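You operate a simulated robot arm through the tools that you are given. There is no shell and no other tool. Be economical: measure what you need, move in short steps, check, and stop when the job is done.

You are at the controls of a simulated two-armed robot. One attempt, no reset.

JOB
Hold the lead jig steady, push the orange sleeve over the splice and shrink it.
Fine: wand back, air off.

It is judged by the outcome, as a careful person would: the job done as asked, and still so three seconds after it is handed in. It fails if anything else is knocked over, pushed out of place, dropped, spilled or broken.

ROBOT AND FRAMES
Two 7-joint arms with two-finger parallel grippers on one trunk, on a base that drives. Base frame: it is fixed to the floor where the robot stands at the start and does not move with it; the origin is under the middle of the robot, x ahead of it, y to its left, z up. Readings come in mm, degrees, newtons and seconds.
The left shoulder is at the start at [60, 143, 940], the right one opposite. With the tool pointing down near the work surface each hand reaches from about 320 to 740 mm from the robot's upright axis, wherever it stands, measured 20 degrees to its own side. Places, roughly: air switch [700, -200, 800]; orange sleeve [500, 200, 800]. Payload 1.57 kg a hand.
The TCP of each hand is the grasp point between the finger pads, 30 mm short of the fingertips. In the tool frame z runs along the fingers and y along their closing line. The gripper opens to 110 mm. The fingers are 24 mm wide and 12 mm thick; the gripper's body (48 by 112 mm) begins 78 mm behind the TCP.
Orientation is that of the tool frame in the base frame, as a unit quaternion [w, x, y, z]. With the fingers straight down and closing along the base's y, the tool's x points along the base's -x, its y along +y and its z along -z.

CONTROLS
- The arms move only by the tool move_arm. It takes "left_motion", "right_motion" or both (then of equal length, played together; a hand with none holds still); each is a list of rows, each a list of 7 numbers: the shift along the base's x, y, z in mm, then the turn, a rotation vector about the base's x, y, z in degrees, then the finger opening in mm, from 0 to 110. In form: [[dx, dy, dz, rx, ry, rz, grip], ...]. A call has 1 to 10 rows; each row shifts and turns the commanded pose from where the row before left it. Each row takes 0.2 s and may step no farther than 50 mm and 8.6 degrees from the row before; otherwise, or with a gripper value out of range, the whole call is refused. A pose out of reach is approached as far as the arm can. The call stops where the force on the tool passes 40 N (or 10 N more than at its start, if that is more) or the arm is blocked; 0.2 s more then pass. Each finger travels about 45 mm/s and halts on what it meets, pressing with about 42 N; the grip force reading is that of the motor and also rises with nothing between the fingers. The clock runs only during rows and for 0.2 s after the last one: add rows that do not move to give the fingers time. It gives the time, the measured TCP pose, the force on the tool (base axes), the opening and the grip force at its end, in the units of the frame above (readings bear some noise), with the torque about the TCP (base axes, N m) and any sound that the robot's microphone picked up.
- Cameras (640 x 400 px; columns grow to the right, rows downward): "scene" is now at [47.6, -6.8, 1546.8]; the picture's right is [-0.08, -1.00, 0.00], its down [-0.77, 0.06, -0.63] and it looks along [0.63, -0.05, -0.77] (base axes); focal length 251 px, centre (320, 200). "left" rides on the left gripper at [70, -16, -141] in its tool frame; the picture's right is [0.23, 0.97, 0.00], its down [-0.85, 0.20, -0.48] and it looks along [-0.47, 0.11, 0.88] (tool axes); focal length 222 px, centre (320, 200). "right" rides on the right gripper at [70, 16, -141] in its tool frame; the picture's right is [-0.23, 0.97, 0.00], its down [-0.86, -0.20, -0.48] and it looks along [-0.47, -0.11, 0.88] (tool axes); focal length 222 px, centre (320, 200). There is no depth. A picture from a camera that has moved, and an enlarged one, comes with that camera's place and axes in the base frame and with its lens.
- capture(camera): a new picture of that camera. No time passes.
- raise_lower(by): slides the trunk up (or, below 0, down) by that many mm; the arms and the scene camera ride with it, the base frame stays. It gives what a move gives, with no picture.
- roll_base(legs): drives the robot by 1 to 6 legs, each [ahead, left, turn to the left] in mm, mm and degrees, along the robot's own axes; the way and the turn of a leg run together, so that a leg with both is an arc; at most 1500 mm and 180 degrees a leg. The arms and the cameras ride along, it lands a little off, and it stops where it bumps. It gives what a move gives.
- pan_tilt(pan, tilt): turns the head with the scene camera to pan (to the left, within 86 degrees either way) and tilt (down, from -29 to 69), counted from straight ahead of the robot. It gives what a move gives.
- inspect(camera, box): a new picture of the part [left, top, right, bottom] of that camera's present view, enlarged. No time passes.
- job_done(): hands the job in; it is judged then, once.

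Work in short steps. Places have to be worked out from the pictures, the camera data and where the tool is seen: move nearer, look again, correct. Check each grasp and each placing, and mend what went wrong. You have 120 turns and 88 pictures in all, those below and enlarged ones among them. Open the grippers and draw the arms clear of the work before you hand the job in, unless the task says otherwise; then end with one line.

The tools are called after "Emit:" as a command line: name --argument value ..., lists and objects as JSON in quotes. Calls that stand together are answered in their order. move_arm: Moves the arms, as the interface text tells. Its arguments: {"type":"object","properties":{"left_motion":{"type":"array","items":{"type":"array","items":{"type":"number"}}},"right_motion":{"type":"array","items":{"type":"array","items":{"type":"number"}}}},"required":[]} The other tools are called the same way: raise_lower (by) slides the trunk up or down; roll_base (legs) drives the base; pan_tilt (pan, tilt) turns the head that bears the scene camera; capture (camera) takes a picture; inspect (camera, box) takes an enlarged picture of a part of a camera's view; job_done () hands the job in.

At the start:

```text
time: 0.0
left_tcp_pos: [412.6, 207.6, 1113.4]
left_orientation: [0.001, 0.0, 1.0, 0.0]
left_ft_force: [0.2, -0.5, -0.1]
left_moment: [-0.03, 0.0, 0.0]
left_opening: 110.0
left_finger_force: 0.0
right_tcp_pos: [444.3, -124.1, 1102.4]
right_orientation: [0.001, 0.0, 1.0, 0.001]
right_ft_force: [-0.1, -0.1, -0.9]
right_moment: [-0.02, -0.02, 0.01]
right_opening: 109.7
right_finger_force: 0.0
trunk travel left (down, up): [-539.0, 51.0]
robot x, y, heading: [-0.7, -1.5, 0.4]
head pan, tilt: [-4.4, 50.7]
```

scene: 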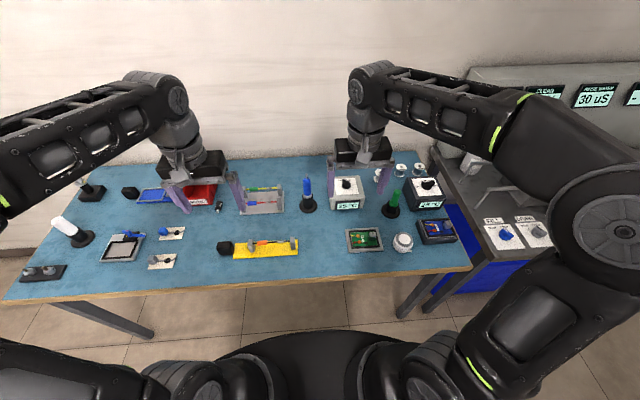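
right: 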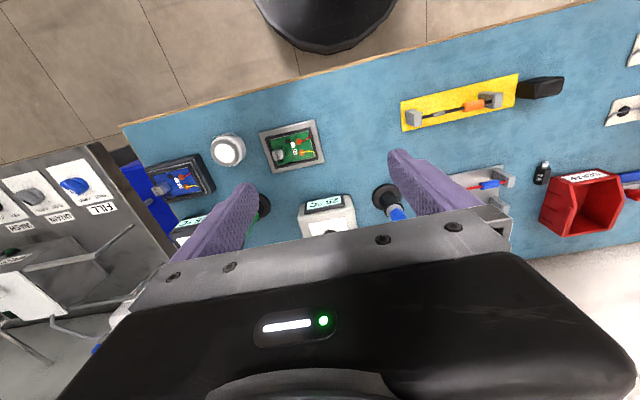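
left: 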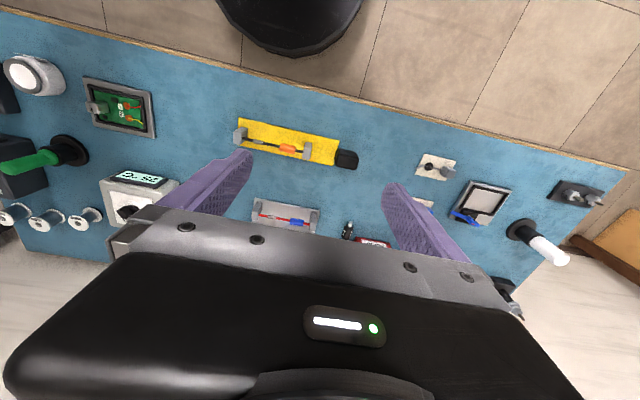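

I see a yellow jig with an orange sleeve, other decoy jigs, hot-air-like wands and dials. I look closer at the parts first.

Emit:
inspect --camera "scene" --box '[200, 170, 360, 270]'

Emit:
inspect --camera "scene" --box '[320, 150, 480, 260]'

Emit:
inspect --camera "scene" --box '[0, 160, 220, 300]'

```text
4.00 times, centred on (280, 220) of scene
camera zoom: at [47.6, -6.8, 1546.8], right [-0.08, -1.0, 0.0], down [-0.77, 0.06, -0.63], along [0.63, -0.05, -0.77], focal length 1004 px, centre (480, 120)
```

zoom: 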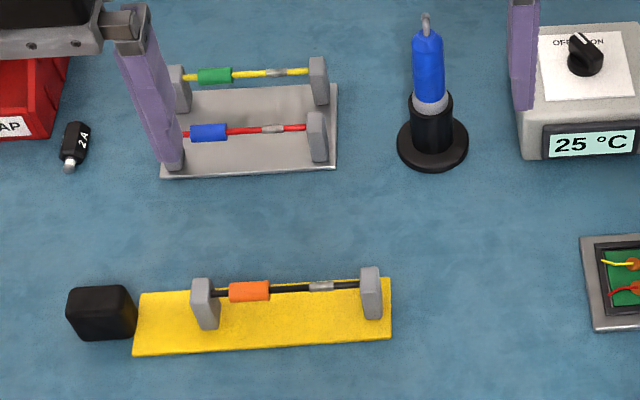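

```text
3.64 times, centred on (400, 205) of scene
camera zoom: at [47.6, -6.8, 1546.8], right [-0.08, -1.0, 0.0], down [-0.77, 0.06, -0.63], along [0.63, -0.05, -0.77], focal length 912 px, centre (29, 182)
```

zoom: 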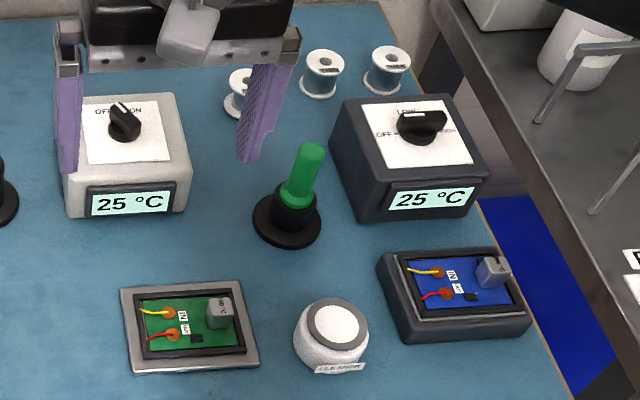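

```text
2.86 times, centred on (110, 230) of scene
camera zoom: at [47.6, -6.8, 1546.8], right [-0.08, -1.0, 0.0], down [-0.77, 0.06, -0.63], along [0.63, -0.05, -0.77], focal length 717 px, centre (920, 114)
```

zoom: 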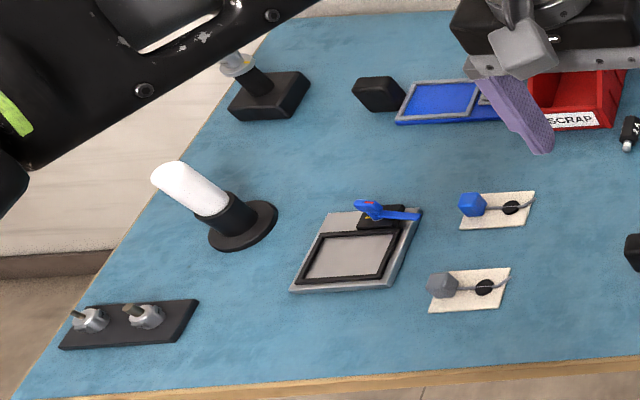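

The orange sleeve is at about [488,155,800] and the splice at about [488,94]. The air station is the white OFF/ON box, with the blue wand beside it. I bring both hands nearer to look with their cameras.

Emit:
move_arm --left_motion '[[0, -20, -30, 0, 0, 0, 110], [0, -20, -35, 0, 0, 0, 110], [0, -10, -35, 0, 0, 0, 110], [0, 0, -30, 0, 0, 0, 110]]' --right_motion '[[20, 10, -20, 0, 0, 0, 110], [20, 10, -20, 0, 0, 0, 110], [10, 10, -20, 0, 0, 0, 110], [10, 10, -10, 0, 0, 0, 110]]'

Emit:
capture --camera "left"

Emit:
capture --camera "right"

```text
time: 1.0
left_tcp_pos: [412.8, 155.2, 984.0]
left_orientation: [0.0, 0.001, 1.0, 0.0]
left_ft_force: [-0.2, -0.5, 0.6]
left_moment: [-0.01, 0.01, 0.01]
left_opening: 109.9
left_finger_force: 0.2
right_tcp_pos: [505.9, -83.7, 1033.4]
right_orientation: [0.0, -0.001, 1.0, 0.0]
right_ft_force: [-0.5, -0.4, 0.1]
right_moment: [-0.02, 0.01, 0.0]
right_opening: 110.2
right_finger_force: 0.0
trunk travel left (down, up): [-539.0, 51.0]
robot x, y, heading: [-3.1, 4.0, -0.1]
head pan, tilt: [-4.4, 50.7]
```

```text
81 pictures are left
camera left: at [342.8, 139.0, 1126.5], right [-0.23, 0.97, 0.0], down [0.85, 0.2, 0.48], along [0.47, 0.11, -0.88], focal length 222 px, centre (320, 200)
```

left: 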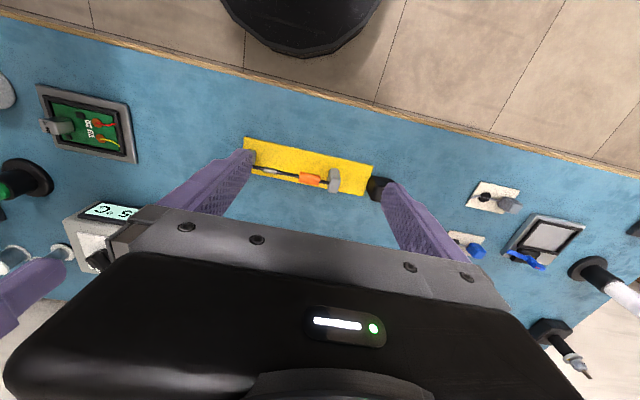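

```text
80 pictures are left
camera right: at [435.0, -68.0, 1172.8], right [0.23, 0.97, 0.0], down [0.86, -0.2, 0.48], along [0.47, -0.11, -0.88], focal length 222 px, centre (320, 200)
```

right: 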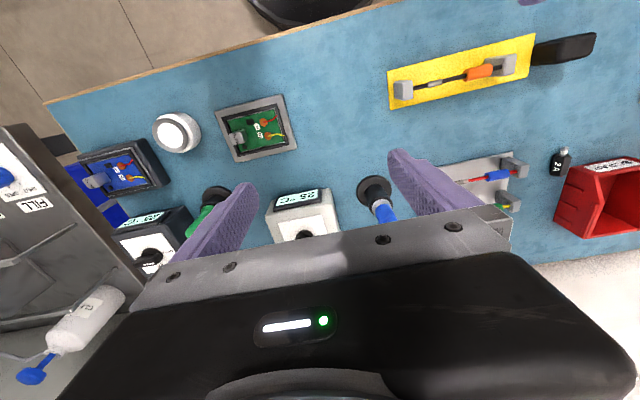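

The black block at the jig's end may be its handle; I enlarge the views of jig, wand and switch.

Emit:
inspect --camera "right" --box '[370, 20, 610, 120]'

Emit:
inspect --camera "left" --box '[230, 120, 410, 220]'

Emit:
inspect --camera "scene" --box '[290, 160, 370, 220]'

Emit:
inspect --camera "right" --box '[250, 160, 410, 260]'

```text
2.67 times, centred on (490, 70) of right
camera zoom: at [435.0, -68.0, 1172.8], right [0.23, 0.97, 0.0], down [0.86, -0.2, 0.48], along [0.47, -0.11, -0.88], focal length 592 px, centre (-133, 547)
```

zoom: 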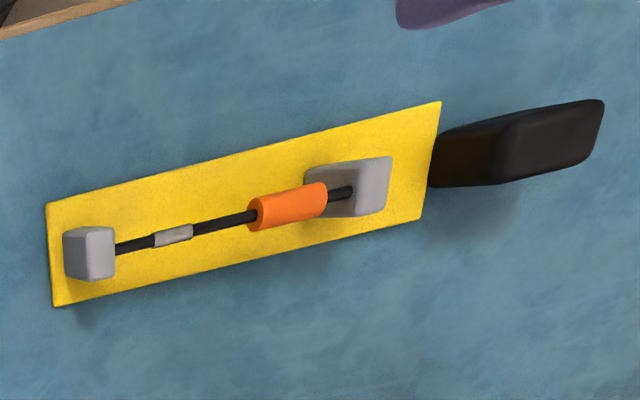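

```text
3.56 times, centred on (320, 170) of left
camera zoom: at [342.8, 139.0, 1126.5], right [-0.23, 0.97, 0.0], down [0.85, 0.2, 0.48], along [0.47, 0.11, -0.88], focal length 790 px, centre (320, 307)
```

zoom: 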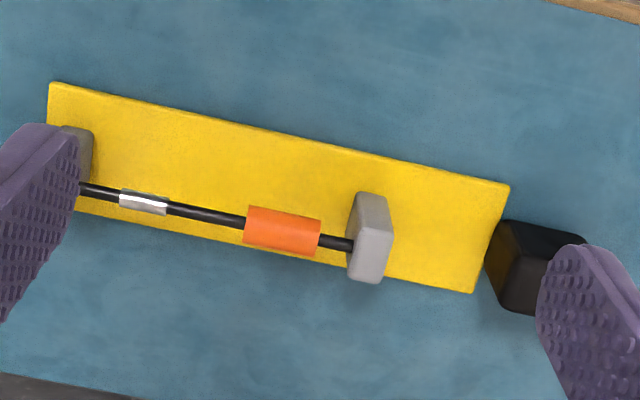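

```text
6.67 times, centred on (330, 190) of scene
camera zoom: at [48.3, -6.5, 1546.8], right [-0.08, -1.0, 0.0], down [-0.77, 0.06, -0.63], along [0.63, -0.05, -0.77], focal length 1673 px, centre (253, 267)
```

zoom: 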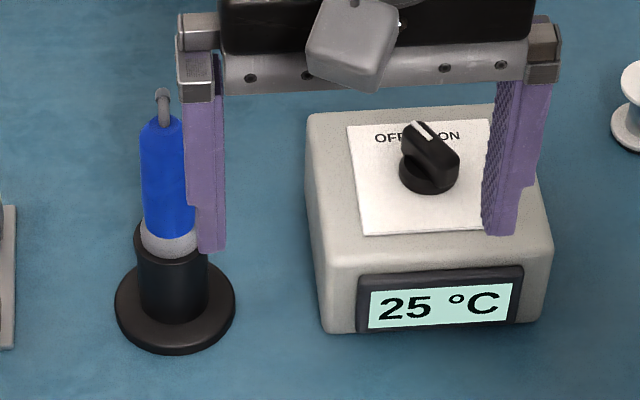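

```text
4.00 times, centred on (330, 210) of right
camera zoom: at [435.0, -68.0, 1172.8], right [0.23, 0.97, 0.0], down [0.86, -0.2, 0.48], along [0.47, -0.11, -0.88], focal length 888 px, centre (280, 160)
```

zoom: 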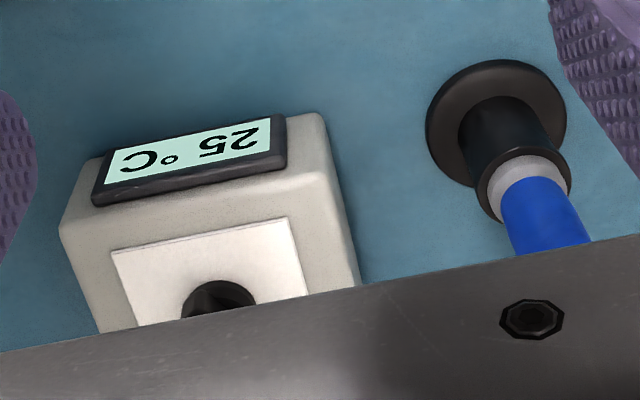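

The wand stands nozzle-down in its stand and can be drawn straight up; the knob points to OFF. I turn both hands 90° so that their fingers close along x, with the left above the black handle and the right in sight of the sleeve.

Emit:
move_arm --left_motion '[[8, 13, 0, 0, 0, -8.5, 110], [8, 13, 0, 0, 0, -8.5, 110], [8, 13, 0, 0, 0, -8.5, 110], [8, 13, 0, 0, 0, -8.5, 110], [8, 13, 0, 0, 0, -8.5, 110], [8, 13, 0, 0, 0, -8.5, 110], [8, 13, 0, 0, 0, -8.5, 110], [8, 13, 0, 0, 0, -8.5, 110], [8, 13, 0, 0, 0, -8.5, 110], [4, 11, 0, 0, 0, -8.5, 110]]' --right_motion '[[0, 10, 0, 0, 0, 8.5, 110], [0, 10, 0, 0, 0, 8.5, 110], [0, 10, 0, 0, 0, 8.5, 110], [0, 10, 0, 0, 0, 8.5, 110], [-3, 10, 0, 0, 0, 8.5, 110], [-3, 10, 0, 0, 0, 8.5, 110], [-3, 15, -10, 0, 0, 8.5, 110], [-3, 15, -20, 0, 0, 8.5, 110], [-3, 15, -30, 0, 0, 8.5, 110], [-3, 15, -30, 0, 0, 8.5, 110]]'

Emit:
capture --camera "left"

Emit:
capture --camera "right"

Emit:
capture --camera "scene"

```text
time: 3.2
left_tcp_pos: [486.4, 284.6, 983.2]
left_orientation: [0.0, 0.676, 0.737, 0.001]
left_ft_force: [-0.6, -0.3, 1.1]
left_moment: [-0.04, 0.02, -0.01]
left_opening: 109.9
left_finger_force: 0.0
right_tcp_pos: [491.9, 36.0, 943.2]
right_orientation: [0.0, -0.677, 0.736, 0.0]
right_ft_force: [1.0, 0.3, -0.3]
right_moment: [0.02, 0.01, 0.01]
right_opening: 110.2
right_finger_force: 0.1
trunk travel left (down, up): [-539.0, 51.0]
robot x, y, heading: [0.8, -2.2, -0.1]
head pan, tilt: [-4.4, 50.7]
```

```text
75 pictures are left
camera left: at [465.2, 352.5, 1125.9], right [0.95, 0.31, 0.0], down [0.27, -0.83, 0.48], along [0.15, -0.46, -0.88], focal length 222 px, centre (320, 200)
```

left: 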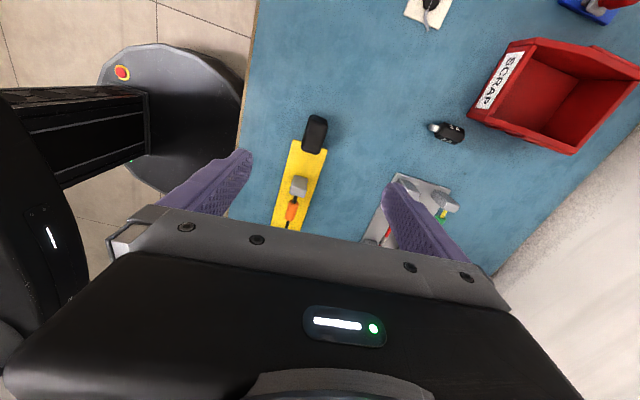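

```text
74 pictures are left
camera right: at [467.8, -31.8, 1084.3], right [-0.95, 0.31, 0.0], down [0.27, 0.84, 0.48], along [0.15, 0.45, -0.88], focal length 222 px, centre (320, 200)
```

right: 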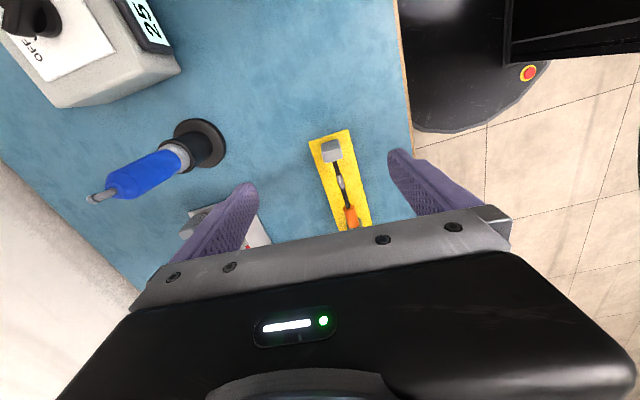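

```text
73 pictures are left
camera scene: at [48.1, -6.0, 1546.8], right [-0.08, -1.0, 0.0], down [-0.77, 0.06, -0.63], along [0.63, -0.05, -0.77], focal length 251 px, centre (320, 200)
```

scene: 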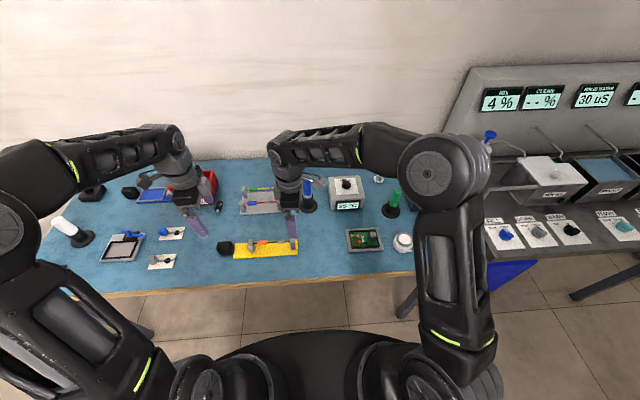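

The handle is centred near [482,281] and the sleeve near [481,154]. I lower the left hand over the handle, leaving room, and square it up.

Emit:
move_arm --left_motion '[[-2, -1, -35, 0, 0, -3.5, 100], [-1, -1, -35, 0, 0, -3, 90], [-1, -1, -35, 0, 0, 0, 80], [0, 0, -25, 0, 0, 0, 80]]' --right_motion '[[-2, 0, 0, 0, 0, 3.5, 100], [-2, 0, 0, 0, 0, 0, 90], [-2, 0, 0, 0, 0, 0, 80], [0, 0, 0, 0, 0, 0, 80]]'

Emit:
capture --camera "left"

Emit:
inspect --camera "scene" --box '[190, 190, 310, 270]'

```text
time: 4.2
left_tcp_pos: [481.7, 279.4, 852.9]
left_orientation: [-0.001, 0.716, 0.698, 0.0]
left_ft_force: [0.5, 0.2, -0.1]
left_moment: [-0.01, -0.01, 0.0]
left_opening: 80.2
left_finger_force: 0.0
right_tcp_pos: [480.9, 35.5, 942.6]
right_orientation: [0.0, -0.698, 0.716, -0.001]
right_ft_force: [0.2, -0.6, 0.4]
right_moment: [0.03, 0.02, -0.01]
right_opening: 80.0
right_finger_force: 0.0
trunk travel left (down, up): [-539.0, 51.0]
robot x, y, heading: [-2.5, 1.2, 0.1]
head pan, tilt: [-4.4, 50.7]
```

```text
72 pictures are left
camera left: at [468.1, 349.2, 996.5], right [0.98, 0.2, 0.0], down [0.18, -0.86, 0.48], along [0.1, -0.47, -0.88], focal length 222 px, centre (320, 200)
```

left: 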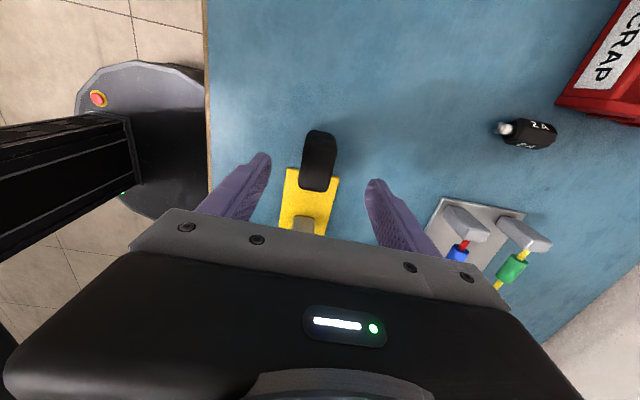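

```text
5.00 times, centred on (250, 230) of scene
camera zoom: at [48.0, -6.7, 1546.8], right [-0.08, -1.0, 0.0], down [-0.77, 0.06, -0.63], along [0.63, -0.05, -0.77], focal length 1254 px, centre (670, 50)
```

zoom: 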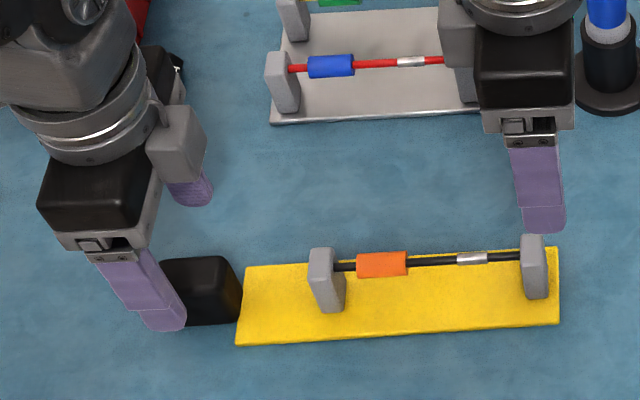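

The handle lies centred between the fingers. I go down and close on it.

Emit:
move_arm --left_motion '[[0, 0, -30, 0, 0, 0, 80], [0, 0, -24, 0, 0, 0, 80], [0, 0, 0, 0, 0, 0, 80]]'

Emit:
inspect --camera "left" --box '[200, 80, 440, 240]'

```text
time: 5.0
left_tcp_pos: [482.1, 280.5, 800.8]
left_orientation: [0.001, 0.716, 0.698, -0.001]
left_ft_force: [0.6, 0.1, 0.2]
left_moment: [0.01, -0.03, 0.05]
left_opening: 80.3
left_finger_force: 0.0
right_tcp_pos: [480.5, 35.6, 943.5]
right_orientation: [0.0, -0.698, 0.716, 0.0]
right_ft_force: [0.0, 0.5, -0.2]
right_moment: [0.01, 0.01, -0.04]
right_opening: 80.1
right_finger_force: 0.1
trunk travel left (down, up): [-539.0, 51.0]
robot x, y, heading: [2.6, -0.7, -0.3]
head pan, tilt: [-4.4, 50.7]
```

```text
2.50 times, centred on (320, 160) of left
camera zoom: at [467.7, 350.1, 943.0], right [0.98, 0.2, 0.0], down [0.18, -0.86, 0.48], along [0.1, -0.47, -0.88], focal length 555 px, centre (320, 300)
```

zoom: 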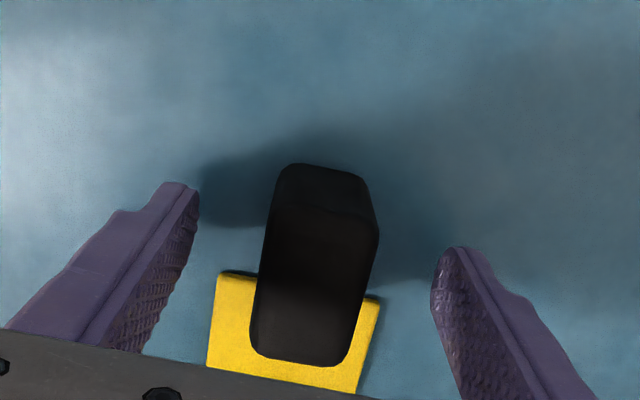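

The fingers straddle the handle. I close in two stages to see whether it is centred.

Emit:
move_arm --left_motion '[[0, 0, 0, 0, 0, 0, 62], [0, 0, 0, 0, 0, 0, 50], [0, 0, 0, 0, 0, 0, 50]]'

Emit:
inspect --camera "left" --box '[200, 80, 440, 240]'

```text
time: 5.8
left_tcp_pos: [483.0, 279.7, 799.7]
left_orientation: [0.0, 0.716, 0.698, 0.001]
left_ft_force: [-0.8, -0.4, -0.3]
left_moment: [0.01, -0.05, 0.0]
left_opening: 49.9
left_finger_force: 0.0
right_tcp_pos: [481.1, 36.6, 943.7]
right_orientation: [0.0, -0.698, 0.716, 0.0]
right_ft_force: [-0.4, 0.6, -0.2]
right_moment: [0.0, -0.01, 0.0]
right_opening: 79.7
right_finger_force: 0.1
trunk travel left (down, up): [-539.0, 51.0]
robot x, y, heading: [-2.8, -0.3, -0.1]
head pan, tilt: [-4.4, 50.7]
```

```text
2.50 times, centred on (320, 160) of left
camera zoom: at [467.8, 350.1, 943.2], right [0.98, 0.2, 0.0], down [0.18, -0.86, 0.48], along [0.1, -0.47, -0.88], focal length 555 px, centre (320, 300)
```

zoom: 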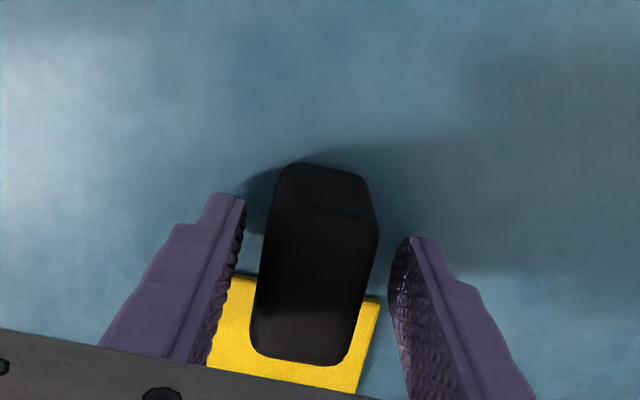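

Gaps look near equal, so I close fully.

Emit:
move_arm --left_motion '[[1, 0, 0, 0, 0, 0, 40], [0, 0, 0, 0, 0, 0, 30], [0, 0, 0, 0, 0, 0, 20], [0, 0, 0, 0, 0, 0, 15], [0, 0, 0, 0, 0, 0, 15]]'

Emit:
capture --camera "right"

```text
time: 7.0
left_tcp_pos: [482.8, 280.0, 799.6]
left_orientation: [0.0, 0.716, 0.698, 0.0]
left_ft_force: [0.1, -0.1, 0.6]
left_moment: [-0.11, -0.05, 0.19]
left_opening: 29.6
left_finger_force: 39.0
right_tcp_pos: [481.4, 35.8, 942.8]
right_orientation: [0.0, -0.698, 0.716, 0.001]
right_ft_force: [0.4, 0.0, -0.5]
right_moment: [0.0, 0.01, -0.01]
right_opening: 80.1
right_finger_force: 0.0
trunk travel left (down, up): [-539.0, 51.0]
robot x, y, heading: [0.2, 0.4, 0.1]
head pan, tilt: [-4.4, 50.7]
```

```text
68 pictures are left
camera right: at [461.6, -33.7, 1083.8], right [-0.97, 0.25, 0.0], down [0.22, 0.85, 0.48], along [0.12, 0.46, -0.88], focal length 222 px, centre (320, 200)
```

right: 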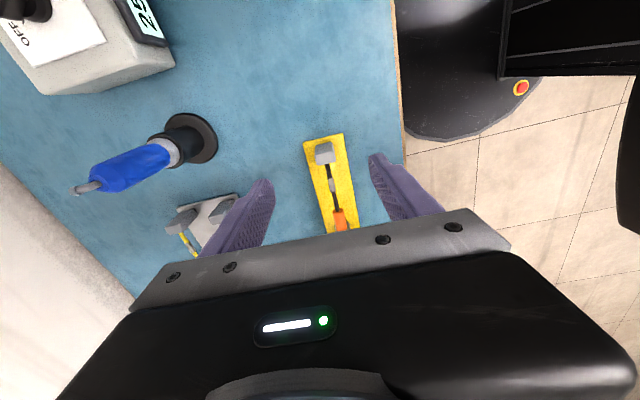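

The handle is gripped at 29.6 mm with 39 N. I carry the right hand above the sleeve to look at it between the fingers.

Emit:
move_arm --right_motion '[[0, 30, 0, 0, 0, 0, 70], [0, 30, 0, 0, 0, 0, 60], [0, 30, -20, 0, 0, 0, 50], [0, 26, -25, 0, 0, 0, 50], [0, 0, 0, 0, 0, 0, 50]]'

Emit:
inspect --camera "right" --box '[220, 70, 460, 230]'

Emit:
inspect --camera "scene" --box '[190, 190, 310, 270]'

```text
time: 8.2
left_tcp_pos: [482.8, 280.9, 800.1]
left_orientation: [0.0, 0.716, 0.698, -0.001]
left_ft_force: [-0.5, -1.5, 2.5]
left_moment: [0.08, 0.05, 0.02]
left_opening: 29.6
left_finger_force: 38.8
right_tcp_pos: [481.3, 153.1, 899.4]
right_orientation: [0.0, -0.698, 0.716, 0.0]
right_ft_force: [-0.3, -1.0, 0.2]
right_moment: [0.0, 0.02, -0.02]
right_opening: 49.9
right_finger_force: 0.2
trunk travel left (down, up): [-539.0, 51.0]
robot x, y, heading: [-0.5, -3.1, -0.1]
head pan, tilt: [-4.4, 50.7]
```

```text
2.50 times, centred on (340, 150) of right
camera zoom: at [460.9, 84.0, 1039.0], right [-0.97, 0.25, 0.0], down [0.22, 0.85, 0.48], along [0.12, 0.46, -0.88], focal length 555 px, centre (270, 325)
```

zoom: 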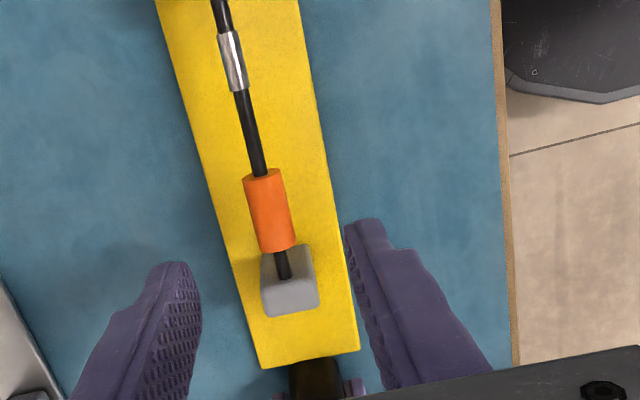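

```text
5.00 times, centred on (250, 230) of scene
camera zoom: at [47.5, -6.9, 1546.8], right [-0.08, -1.0, 0.0], down [-0.77, 0.06, -0.63], along [0.63, -0.05, -0.77], focal length 1254 px, centre (670, 50)
```

zoom: 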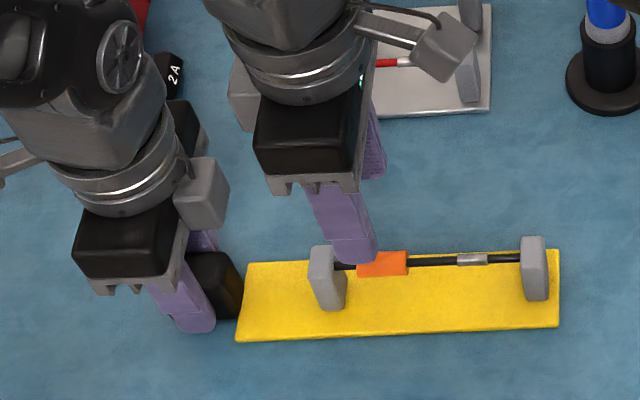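

The sleeve (36 mm long, about 16 mm across) is centred at about [479.5,153], and the splice centre is at y≈92.6, so the slide is about 60 mm towards −y. I lower the right hand around the sleeve.

Emit:
move_arm --right_motion '[[-1, 0, -40, 0, 0, 0, 50], [-0.5, 0, -35, 0, 0, 0, 45], [0, 0, -18, 0, 0, 0, 40], [0, 0, 0, 0, 0, 0, 36]]'

Emit:
inspect --camera "right" --box '[220, 70, 460, 230]'

Emit:
inspect --camera "scene" --box '[190, 190, 310, 270]'

```text
time: 9.2
left_tcp_pos: [482.0, 281.3, 800.6]
left_orientation: [0.0, 0.716, 0.698, -0.001]
left_ft_force: [-1.7, -1.0, 2.3]
left_moment: [-0.03, -0.01, 0.01]
left_opening: 29.6
left_finger_force: 39.2
right_tcp_pos: [478.3, 150.5, 806.7]
right_orientation: [-0.001, -0.698, 0.716, -0.001]
right_ft_force: [-0.4, 0.8, 0.5]
right_moment: [-0.01, 0.02, 0.0]
right_opening: 36.1
right_finger_force: 0.0
trunk travel left (down, up): [-539.0, 51.0]
robot x, y, heading: [-2.9, 3.8, -0.2]
head pan, tilt: [-4.4, 50.7]
```

```text
2.50 times, centred on (340, 150) of right
camera zoom: at [459.5, 80.3, 946.1], right [-0.97, 0.25, 0.0], down [0.22, 0.85, 0.48], along [0.12, 0.46, -0.88], focal length 555 px, centre (270, 325)
```

zoom: 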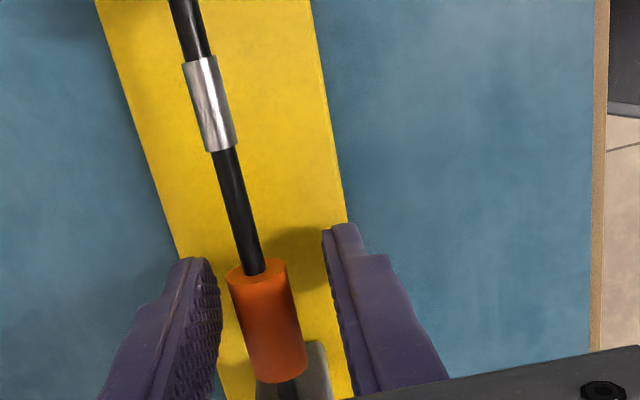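

```text
5.00 times, centred on (250, 230) of scene
camera zoom: at [47.4, -6.9, 1546.8], right [-0.08, -1.0, 0.0], down [-0.77, 0.06, -0.63], along [0.63, -0.05, -0.77], focal length 1254 px, centre (670, 50)
```

zoom: 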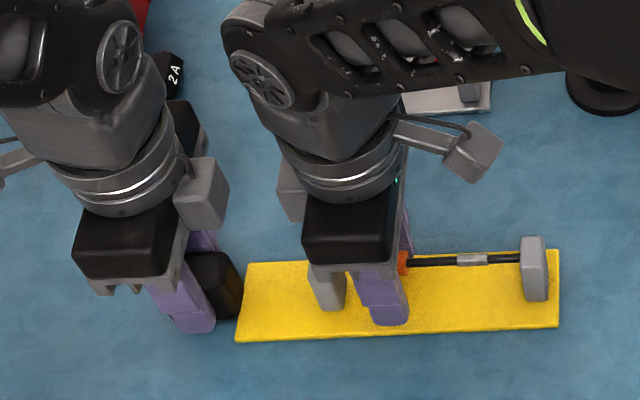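

The sleeve is between the fingers. I close gently in small steps, watching the grip force.

Emit:
move_arm --right_motion '[[1, 0, 0, 0, 0, 0, 24], [0, 0, 0, 0, 0, 0, 18], [0, 0, 0, 0, 0, 0, 15], [0, 0, 0, 0, 0, 0, 13], [0, 0, 0, 0, 0, 0, 13]]'

```text
time: 10.4
left_tcp_pos: [482.7, 280.7, 800.1]
left_orientation: [0.0, 0.717, 0.697, 0.001]
left_ft_force: [-2.3, -0.5, 3.6]
left_moment: [-0.12, -0.04, -0.25]
left_opening: 29.6
left_finger_force: 39.2
right_tcp_pos: [480.3, 151.1, 805.2]
right_orientation: [0.0, -0.698, 0.716, 0.0]
right_ft_force: [3.1, 0.3, 0.2]
right_moment: [0.02, 0.02, 0.0]
right_opening: 15.8
right_finger_force: 28.9
trunk travel left (down, up): [-539.0, 51.0]
robot x, y, heading: [-1.1, -2.5, 0.0]
head pan, tilt: [-4.4, 50.7]
```

Sleeve is gripped at 15.8 mm. I drag it 60 mm along the wire slowly.

Emit:
move_arm --right_motion '[[0, -6, 0, 0, 0, 0, 13], [-0.3, -6, 0, 0, 0, 0, 13], [0, -6, 0, 0, 0, 0, 13], [-0.3, -6, 0, 0, 0, 0, 13], [0, -6, 0, 0, 0, 0, 13], [-0.3, -6, 0, 0, 0, 0, 13], [0, -6, 0, 0, 0, 0, 13], [-0.3, -6, 0, 0, 0, 0, 13], [0, -6, 0, 0, 0, 0, 13], [0, -6, 0, 0, 0, 0, 13]]'

Emit:
inspect --camera "scene" --box '[190, 190, 310, 270]'

Emit:
inspect --camera "right" --box '[220, 70, 460, 230]'

```text
time: 12.6
left_tcp_pos: [483.2, 279.3, 800.2]
left_orientation: [-0.001, 0.717, 0.698, 0.0]
left_ft_force: [-6.8, -7.2, 6.1]
left_moment: [-0.64, 0.05, -1.0]
left_opening: 29.7
left_finger_force: 39.5
right_tcp_pos: [477.0, 92.1, 805.7]
right_orientation: [-0.001, -0.698, 0.716, 0.0]
right_ft_force: [8.2, 4.2, -1.4]
right_moment: [-0.02, -0.06, -0.44]
right_opening: 15.4
right_finger_force: 31.2
trunk travel left (down, up): [-539.0, 51.0]
robot x, y, heading: [-0.7, 3.6, 0.2]
head pan, tilt: [-4.4, 50.7]
```

```text
5.00 times, centred on (250, 230) of scene
camera zoom: at [47.6, -7.2, 1546.8], right [-0.08, -1.0, 0.0], down [-0.77, 0.06, -0.63], along [0.63, -0.05, -0.77], focal length 1254 px, centre (670, 50)
```

zoom: 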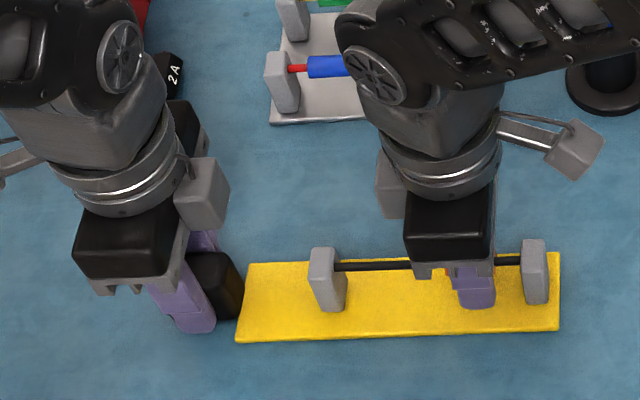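

```text
2.50 times, centred on (340, 150) of right
camera zoom: at [457.6, 22.6, 945.6], right [-0.97, 0.25, 0.0], down [0.22, 0.85, 0.48], along [0.12, 0.46, -0.88], focal length 555 px, centre (270, 325)
```

zoom: 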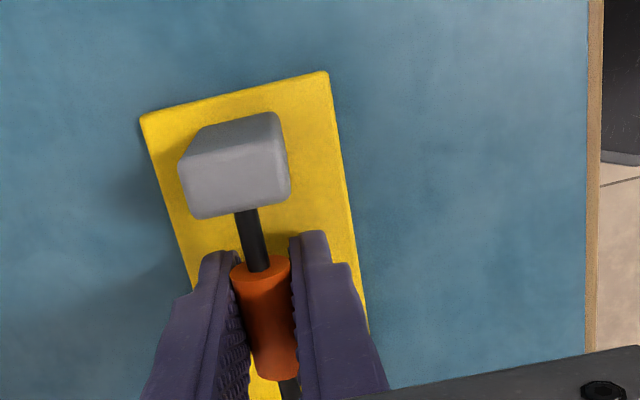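

The sleeve now covers the splice. I ease the side force, open, and rise to check the centring.

Emit:
move_arm --right_motion '[[1.5, 0, 0, 0, 0, 0, 15], [0, 0, 0, 0, 0, 0, 26], [0, 0, 0, 0, 0, 0, 36], [0, 0, 15, 0, 0, 0, 40], [0, -10, 40, 0, 0, 0, 50], [0, -10, 40, 0, 0, 0, 50], [0, 0, 0, 0, 0, 0, 50]]'

Emit:
inspect --camera "right" --box '[220, 70, 460, 230]'

Emit:
inspect --camera "scene" --box '[190, 190, 310, 270]'

```text
time: 14.2
left_tcp_pos: [482.5, 280.7, 799.7]
left_orientation: [-0.001, 0.716, 0.698, 0.0]
left_ft_force: [-1.6, 0.0, 1.4]
left_moment: [0.12, -0.06, -0.04]
left_opening: 29.7
left_finger_force: 38.7
right_tcp_pos: [480.4, 74.3, 899.3]
right_orientation: [-0.001, -0.697, 0.717, 0.0]
right_ft_force: [0.2, 0.3, 0.2]
right_moment: [-0.02, -0.03, 0.04]
right_opening: 50.2
right_finger_force: 0.1
trunk travel left (down, up): [-539.0, 51.0]
robot x, y, heading: [-3.1, 3.9, -0.1]
head pan, tilt: [-4.4, 50.7]
```

```text
2.50 times, centred on (340, 150) of right
camera zoom: at [461.3, 4.8, 1040.0], right [-0.97, 0.25, 0.0], down [0.22, 0.85, 0.48], along [0.12, 0.46, -0.88], focal length 555 px, centre (270, 325)
```

zoom: 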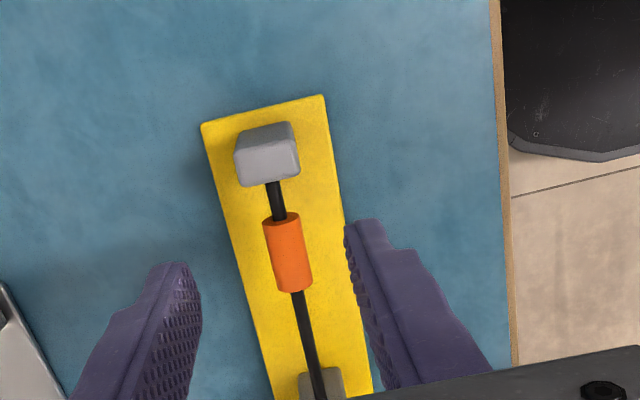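

```text
5.00 times, centred on (250, 230) of scene
camera zoom: at [47.3, -6.8, 1546.8], right [-0.08, -1.0, 0.0], down [-0.77, 0.06, -0.63], along [0.63, -0.05, -0.77], focal length 1254 px, centre (670, 50)
```

zoom: 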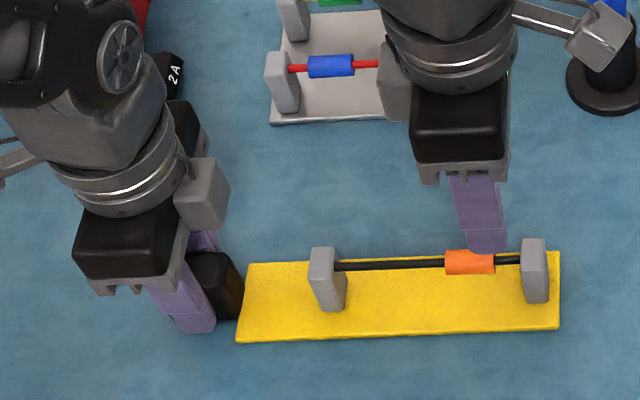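

The sleeve is centred on the splice to within about 1.5 mm. The left hand keeps holding; I take the right hand up and over to look at the air switch.

Emit:
move_arm --right_motion '[[0, -10, 40, 0, 0, 0, 50], [0, -30, 40, 0, 0, -8.5, 60], [0, -40, 20, 0, 0, -8.5, 60], [0, -45, 0, 0, 0, -8.5, 60], [20, -45, 0, 0, 0, -8.5, 60], [40, -45, 0, 0, 0, -8.5, 60], [40, -30, 0, 0, 0, -8.5, 60], [40, -9, 0, 0, 0, -7.5, 60], [15, 0, 0, 0, 0, 0, 60], [0, 0, 0, 0, 0, 0, 60]]'

Emit:
capture --camera "right"

Emit:
capture --camera "scene"

```text
refused: row 6 steps farther than a row can; nothing moved
```

```text
59 pictures are left
camera right: at [461.3, 4.8, 1040.0], right [-0.97, 0.25, 0.0], down [0.22, 0.85, 0.48], along [0.12, 0.46, -0.88], focal length 222 px, centre (320, 200)
```

right: 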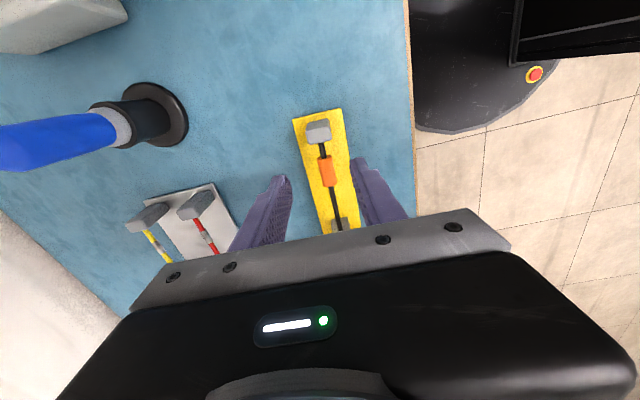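

```text
58 pictures are left
camera scene: at [47.3, -6.8, 1546.8], right [-0.08, -1.0, 0.0], down [-0.77, 0.06, -0.63], along [0.63, -0.05, -0.77], focal length 251 px, centre (320, 200)
```

scene: 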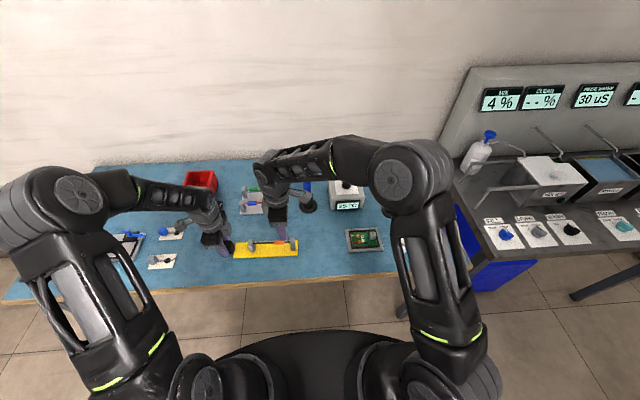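

One row's step was too long, so nothing moved. I send it again with shorter steps.

Emit:
move_arm --right_motion '[[0, -10, 40, 0, 0, 0, 50], [0, -30, 38, 0, 0, -8.5, 60], [0, -40, 20, 0, 0, -8.5, 60], [0, -45, 0, 0, 0, -8.5, 60], [20, -40, 0, 0, 0, -8.5, 60], [30, -35, 0, 0, 0, -8.5, 60], [38, -30, 0, 0, 0, -8.5, 60], [38, -20, 0, 0, 0, -7.5, 60], [30, 0, 0, 0, 0, 0, 60], [0, 0, 0, 0, 0, 0, 60]]'

Emit:
capture --camera "right"

```text
time: 16.4
left_tcp_pos: [483.2, 279.4, 799.7]
left_orientation: [0.0, 0.717, 0.698, -0.001]
left_ft_force: [-0.3, 0.5, 1.1]
left_moment: [0.16, 0.07, -0.01]
left_opening: 29.5
left_finger_force: 39.6
right_tcp_pos: [634.9, -175.1, 998.2]
right_orientation: [0.0, -0.258, 0.966, 0.0]
right_ft_force: [-0.3, 0.1, -0.1]
right_moment: [-0.02, 0.01, -0.03]
right_opening: 60.0
right_finger_force: 0.0
trunk travel left (down, up): [-539.0, 51.0]
robot x, y, heading: [0.5, -1.3, 0.1]
head pan, tilt: [-4.4, 50.7]
```

```text
57 pictures are left
camera right: at [565.4, -197.6, 1138.1], right [-0.29, 0.96, 0.0], down [0.84, 0.25, 0.48], along [0.46, 0.14, -0.88], focal length 222 px, centre (320, 200)
```

right: 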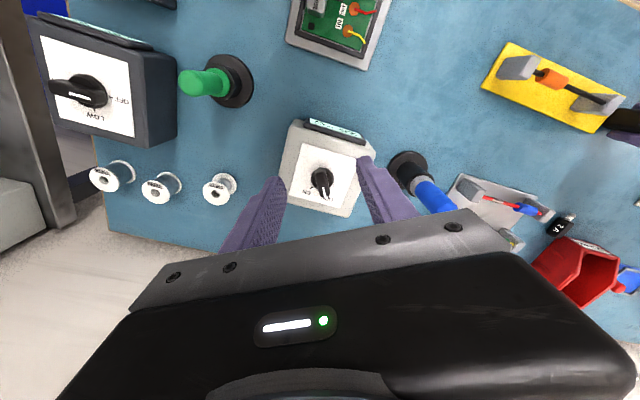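

Emit:
inspect --camera "right" --box '[270, 115, 390, 215]'

Emit:
inspect --camera "scene" --box '[290, 160, 370, 220]'

```text
4.00 times, centred on (330, 165) of right
camera zoom: at [565.4, -197.6, 1138.1], right [-0.29, 0.96, 0.0], down [0.84, 0.25, 0.48], along [0.46, 0.14, -0.88], focal length 888 px, centre (280, 340)
```

zoom: 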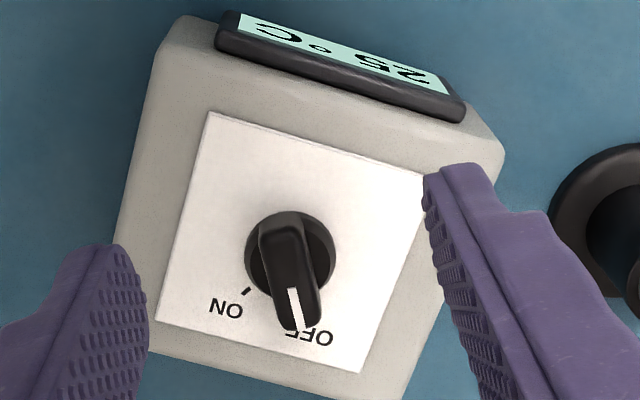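

```text
6.67 times, centred on (330, 190) of scene
camera zoom: at [47.7, -6.8, 1546.8], right [-0.08, -1.0, 0.0], down [-0.77, 0.06, -0.63], along [0.63, -0.05, -0.77], focal length 1673 px, centre (253, 267)
```

zoom: 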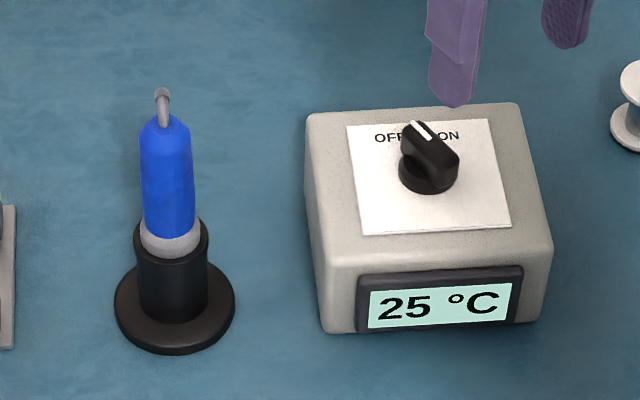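

The knob centre is [681,-158] with its bar top at z≈868. The bar points to OFF at +31° and ON lies at −30°, so it needs about −60°. I come in above it.

Emit:
move_arm --right_motion '[[23, 8, -25, 0, 0, 0, 50], [23, 9, -30, 0, 0, 0, 44], [0, 0, -28, 0, 0, 0, 40], [0, 0, 0, 0, 0, 0, 40]]'

Emit:
inspect --camera "right" --box '[240, 70, 420, 220]'

Emit:
inspect --camera "scene" --box '[290, 160, 370, 220]'

```text
time: 17.4
left_tcp_pos: [483.5, 281.2, 800.0]
left_orientation: [0.0, 0.717, 0.697, 0.001]
left_ft_force: [0.1, 1.5, 1.2]
left_moment: [0.2, 0.06, 0.02]
left_opening: 29.6
left_finger_force: 38.8
right_tcp_pos: [680.9, -161.0, 914.9]
right_orientation: [0.0, -0.259, 0.966, 0.0]
right_ft_force: [0.6, -0.6, -1.4]
right_moment: [-0.02, 0.01, 0.07]
right_opening: 39.9
right_finger_force: 0.0
trunk travel left (down, up): [-539.0, 51.0]
robot x, y, heading: [3.7, 0.2, 0.2]
head pan, tilt: [-4.4, 50.7]
```

```text
2.67 times, centred on (330, 145) of right
camera zoom: at [611.4, -182.8, 1055.5], right [-0.29, 0.96, 0.0], down [0.84, 0.25, 0.48], along [0.46, 0.14, -0.88], focal length 592 px, centre (293, 347)
```

zoom: 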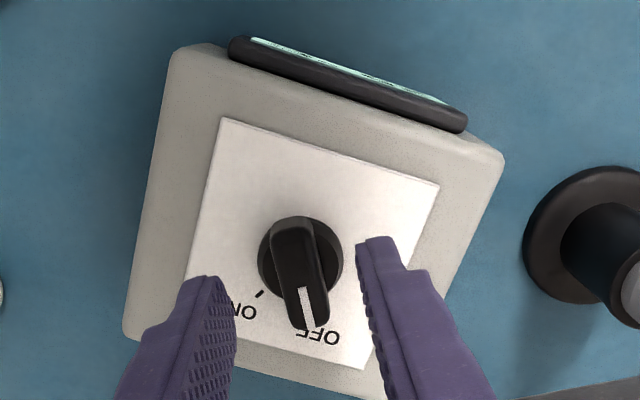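

```text
6.67 times, centred on (330, 190) of scene
camera zoom: at [47.7, -6.8, 1546.8], right [-0.08, -1.0, 0.0], down [-0.77, 0.06, -0.63], along [0.63, -0.05, -0.77], focal length 1673 px, centre (253, 267)
```

zoom: 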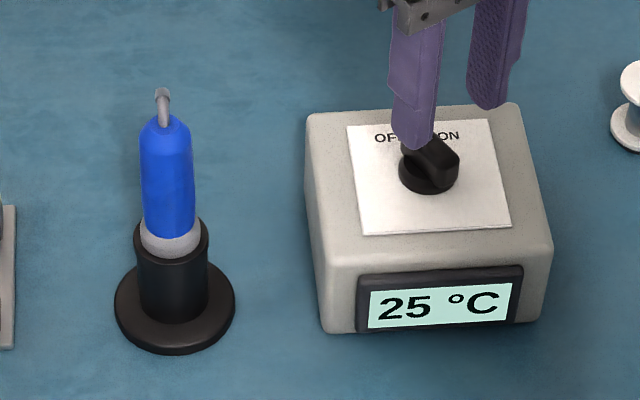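

The fingers straddle the knob bar nearly centred. I go down and close softly on it.

Emit:
move_arm --right_motion '[[1, 1.5, -18, 0, 0, 0, 40], [0, 0, -14, 0, 0, 0, 40], [0, 0, 0, 0, 0, 0, 28], [0, 0, 0, 0, 0, 0, 18], [0, 0, 0, 0, 0, 0, 10], [0, 0, 0, 0, 0, 0, 8], [0, 0, 0, 0, 0, 0, 8]]'

Emit:
inspect --camera "right" --box '[240, 70, 420, 220]'

```text
time: 19.0
left_tcp_pos: [484.4, 279.9, 799.4]
left_orientation: [0.0, 0.716, 0.698, 0.001]
left_ft_force: [-1.2, 3.4, 4.0]
left_moment: [-0.39, -0.05, -0.12]
left_opening: 29.7
left_finger_force: 39.6
right_tcp_pos: [682.6, -159.7, 882.4]
right_orientation: [0.001, -0.259, 0.966, -0.001]
right_ft_force: [5.6, -5.1, -2.9]
right_moment: [0.01, -0.61, -0.06]
right_opening: 15.7
right_finger_force: 31.9
trunk travel left (down, up): [-539.0, 51.0]
robot x, y, heading: [1.8, 3.9, -0.2]
head pan, tilt: [-4.4, 50.7]
```

```text
2.67 times, centred on (330, 145) of right
camera zoom: at [613.4, -180.9, 1022.9], right [-0.29, 0.96, 0.0], down [0.84, 0.25, 0.48], along [0.46, 0.14, -0.88], focal length 592 px, centre (293, 347)
```

zoom: 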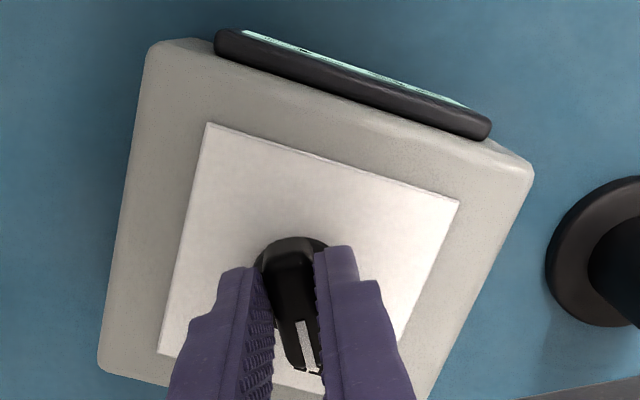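

The bar is gripped. I turn it clockwise 60°.

Emit:
move_arm --right_motion '[[0, 0, 0, 0, 0, -7.5, 8], [0, 0, 0, 0, 0, -7.5, 8], [0, 0, 0, 0, 0, -7.5, 8], [0, 0, 0, 0, 0, -7.5, 8], [0, 0, 0, 0, 0, -7.5, 8], [0, 0, 0, 0, 0, -7.5, 8], [0, 0, 0, 0, 0, -7.5, 8], [0, 0, 0, 0, 0, -8, 8], [0, 0, 0, 0, 0, 0, 8]]'

Emit:
inspect --camera "scene" --box '[290, 160, 370, 220]'

```text
time: 21.0
left_tcp_pos: [483.0, 282.0, 800.5]
left_orientation: [0.001, 0.717, 0.698, -0.001]
left_ft_force: [-3.3, -6.2, 15.2]
left_moment: [-0.43, 0.13, -0.07]
left_opening: 29.8
left_finger_force: 39.5
right_tcp_pos: [682.5, -152.5, 882.4]
right_orientation: [-0.001, 0.263, 0.965, 0.004]
right_ft_force: [3.3, 31.4, -10.0]
right_moment: [0.36, -0.49, 0.32]
right_opening: 15.6
right_finger_force: 31.3
trunk travel left (down, up): [-539.0, 51.0]
robot x, y, heading: [-1.1, -1.3, 0.3]
head pan, tilt: [-4.4, 50.7]
```

```text
6.67 times, centred on (330, 190) of scene
camera zoom: at [47.7, -4.3, 1546.9], right [-0.08, -1.0, 0.0], down [-0.77, 0.06, -0.63], along [0.63, -0.05, -0.77], focal length 1673 px, centre (253, 267)
```

zoom: 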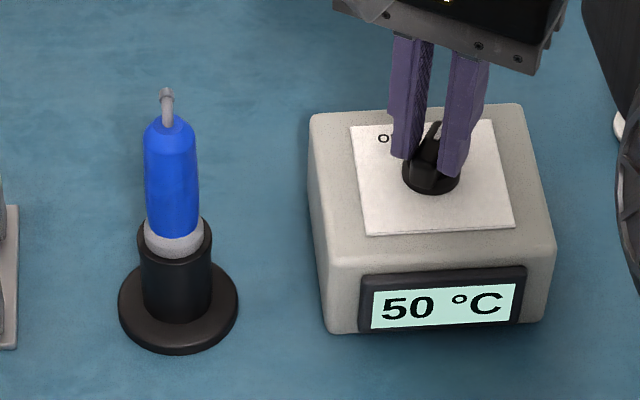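

It is on (50 °C and rising), but a side force has built up. I release the knob and rise.

Emit:
move_arm --right_motion '[[0, 0, 0, 0, 0, 0, 20], [0, 0, 0, 0, 0, 0, 34], [0, 0, 0, 0, 0, 0, 44], [0, 0, 30, 0, 0, 0, 44], [0, 0, 45, 0, 0, 0, 44], [0, 0, 45, 0, 0, 0, 44]]'

Emit:
capture --camera "scene"

Emit:
inspect --camera "scene" --box '[290, 150, 370, 210]'

```text
time: 22.4
left_tcp_pos: [483.9, 279.7, 799.2]
left_orientation: [0.001, 0.716, 0.698, 0.0]
left_ft_force: [-0.6, -1.5, 1.8]
left_moment: [0.1, -0.04, -0.04]
left_opening: 29.6
left_finger_force: 39.3
right_tcp_pos: [684.1, -156.8, 947.1]
right_orientation: [0.0, 0.263, 0.965, 0.001]
right_ft_force: [0.5, 1.4, 1.0]
right_moment: [0.0, 0.01, 0.0]
right_opening: 44.0
right_finger_force: 0.1
right hand out of reach, approached as far as the arm can: row 5, 6
trunk travel left (down, up): [-539.0, 51.0]
robot x, y, heading: [-1.7, -0.1, -0.0]
head pan, tilt: [-4.4, 50.7]
```

```text
50 pictures are left
camera scene: at [47.4, -7.0, 1546.8], right [-0.08, -1.0, 0.0], down [-0.77, 0.06, -0.63], along [0.63, -0.05, -0.77], focal length 251 px, centre (320, 200)
```

scene: 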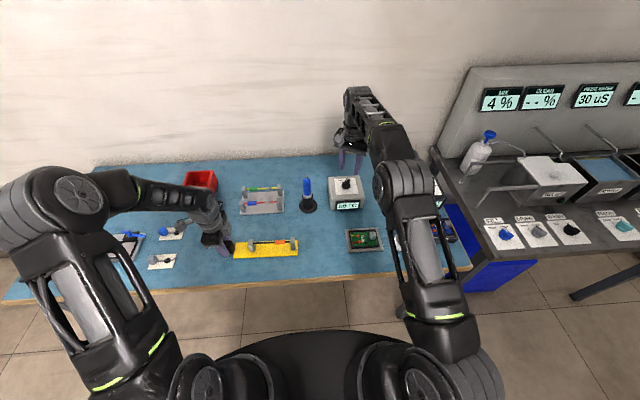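

```text
6.67 times, centred on (330, 180) of scene
camera zoom: at [47.4, -7.0, 1546.8], right [-0.08, -1.0, 0.0], down [-0.77, 0.06, -0.63], along [0.63, -0.05, -0.77], focal length 1673 px, centre (253, 333)
```

zoom: 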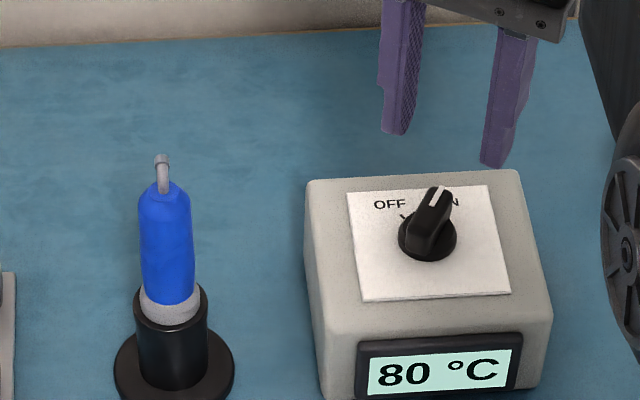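

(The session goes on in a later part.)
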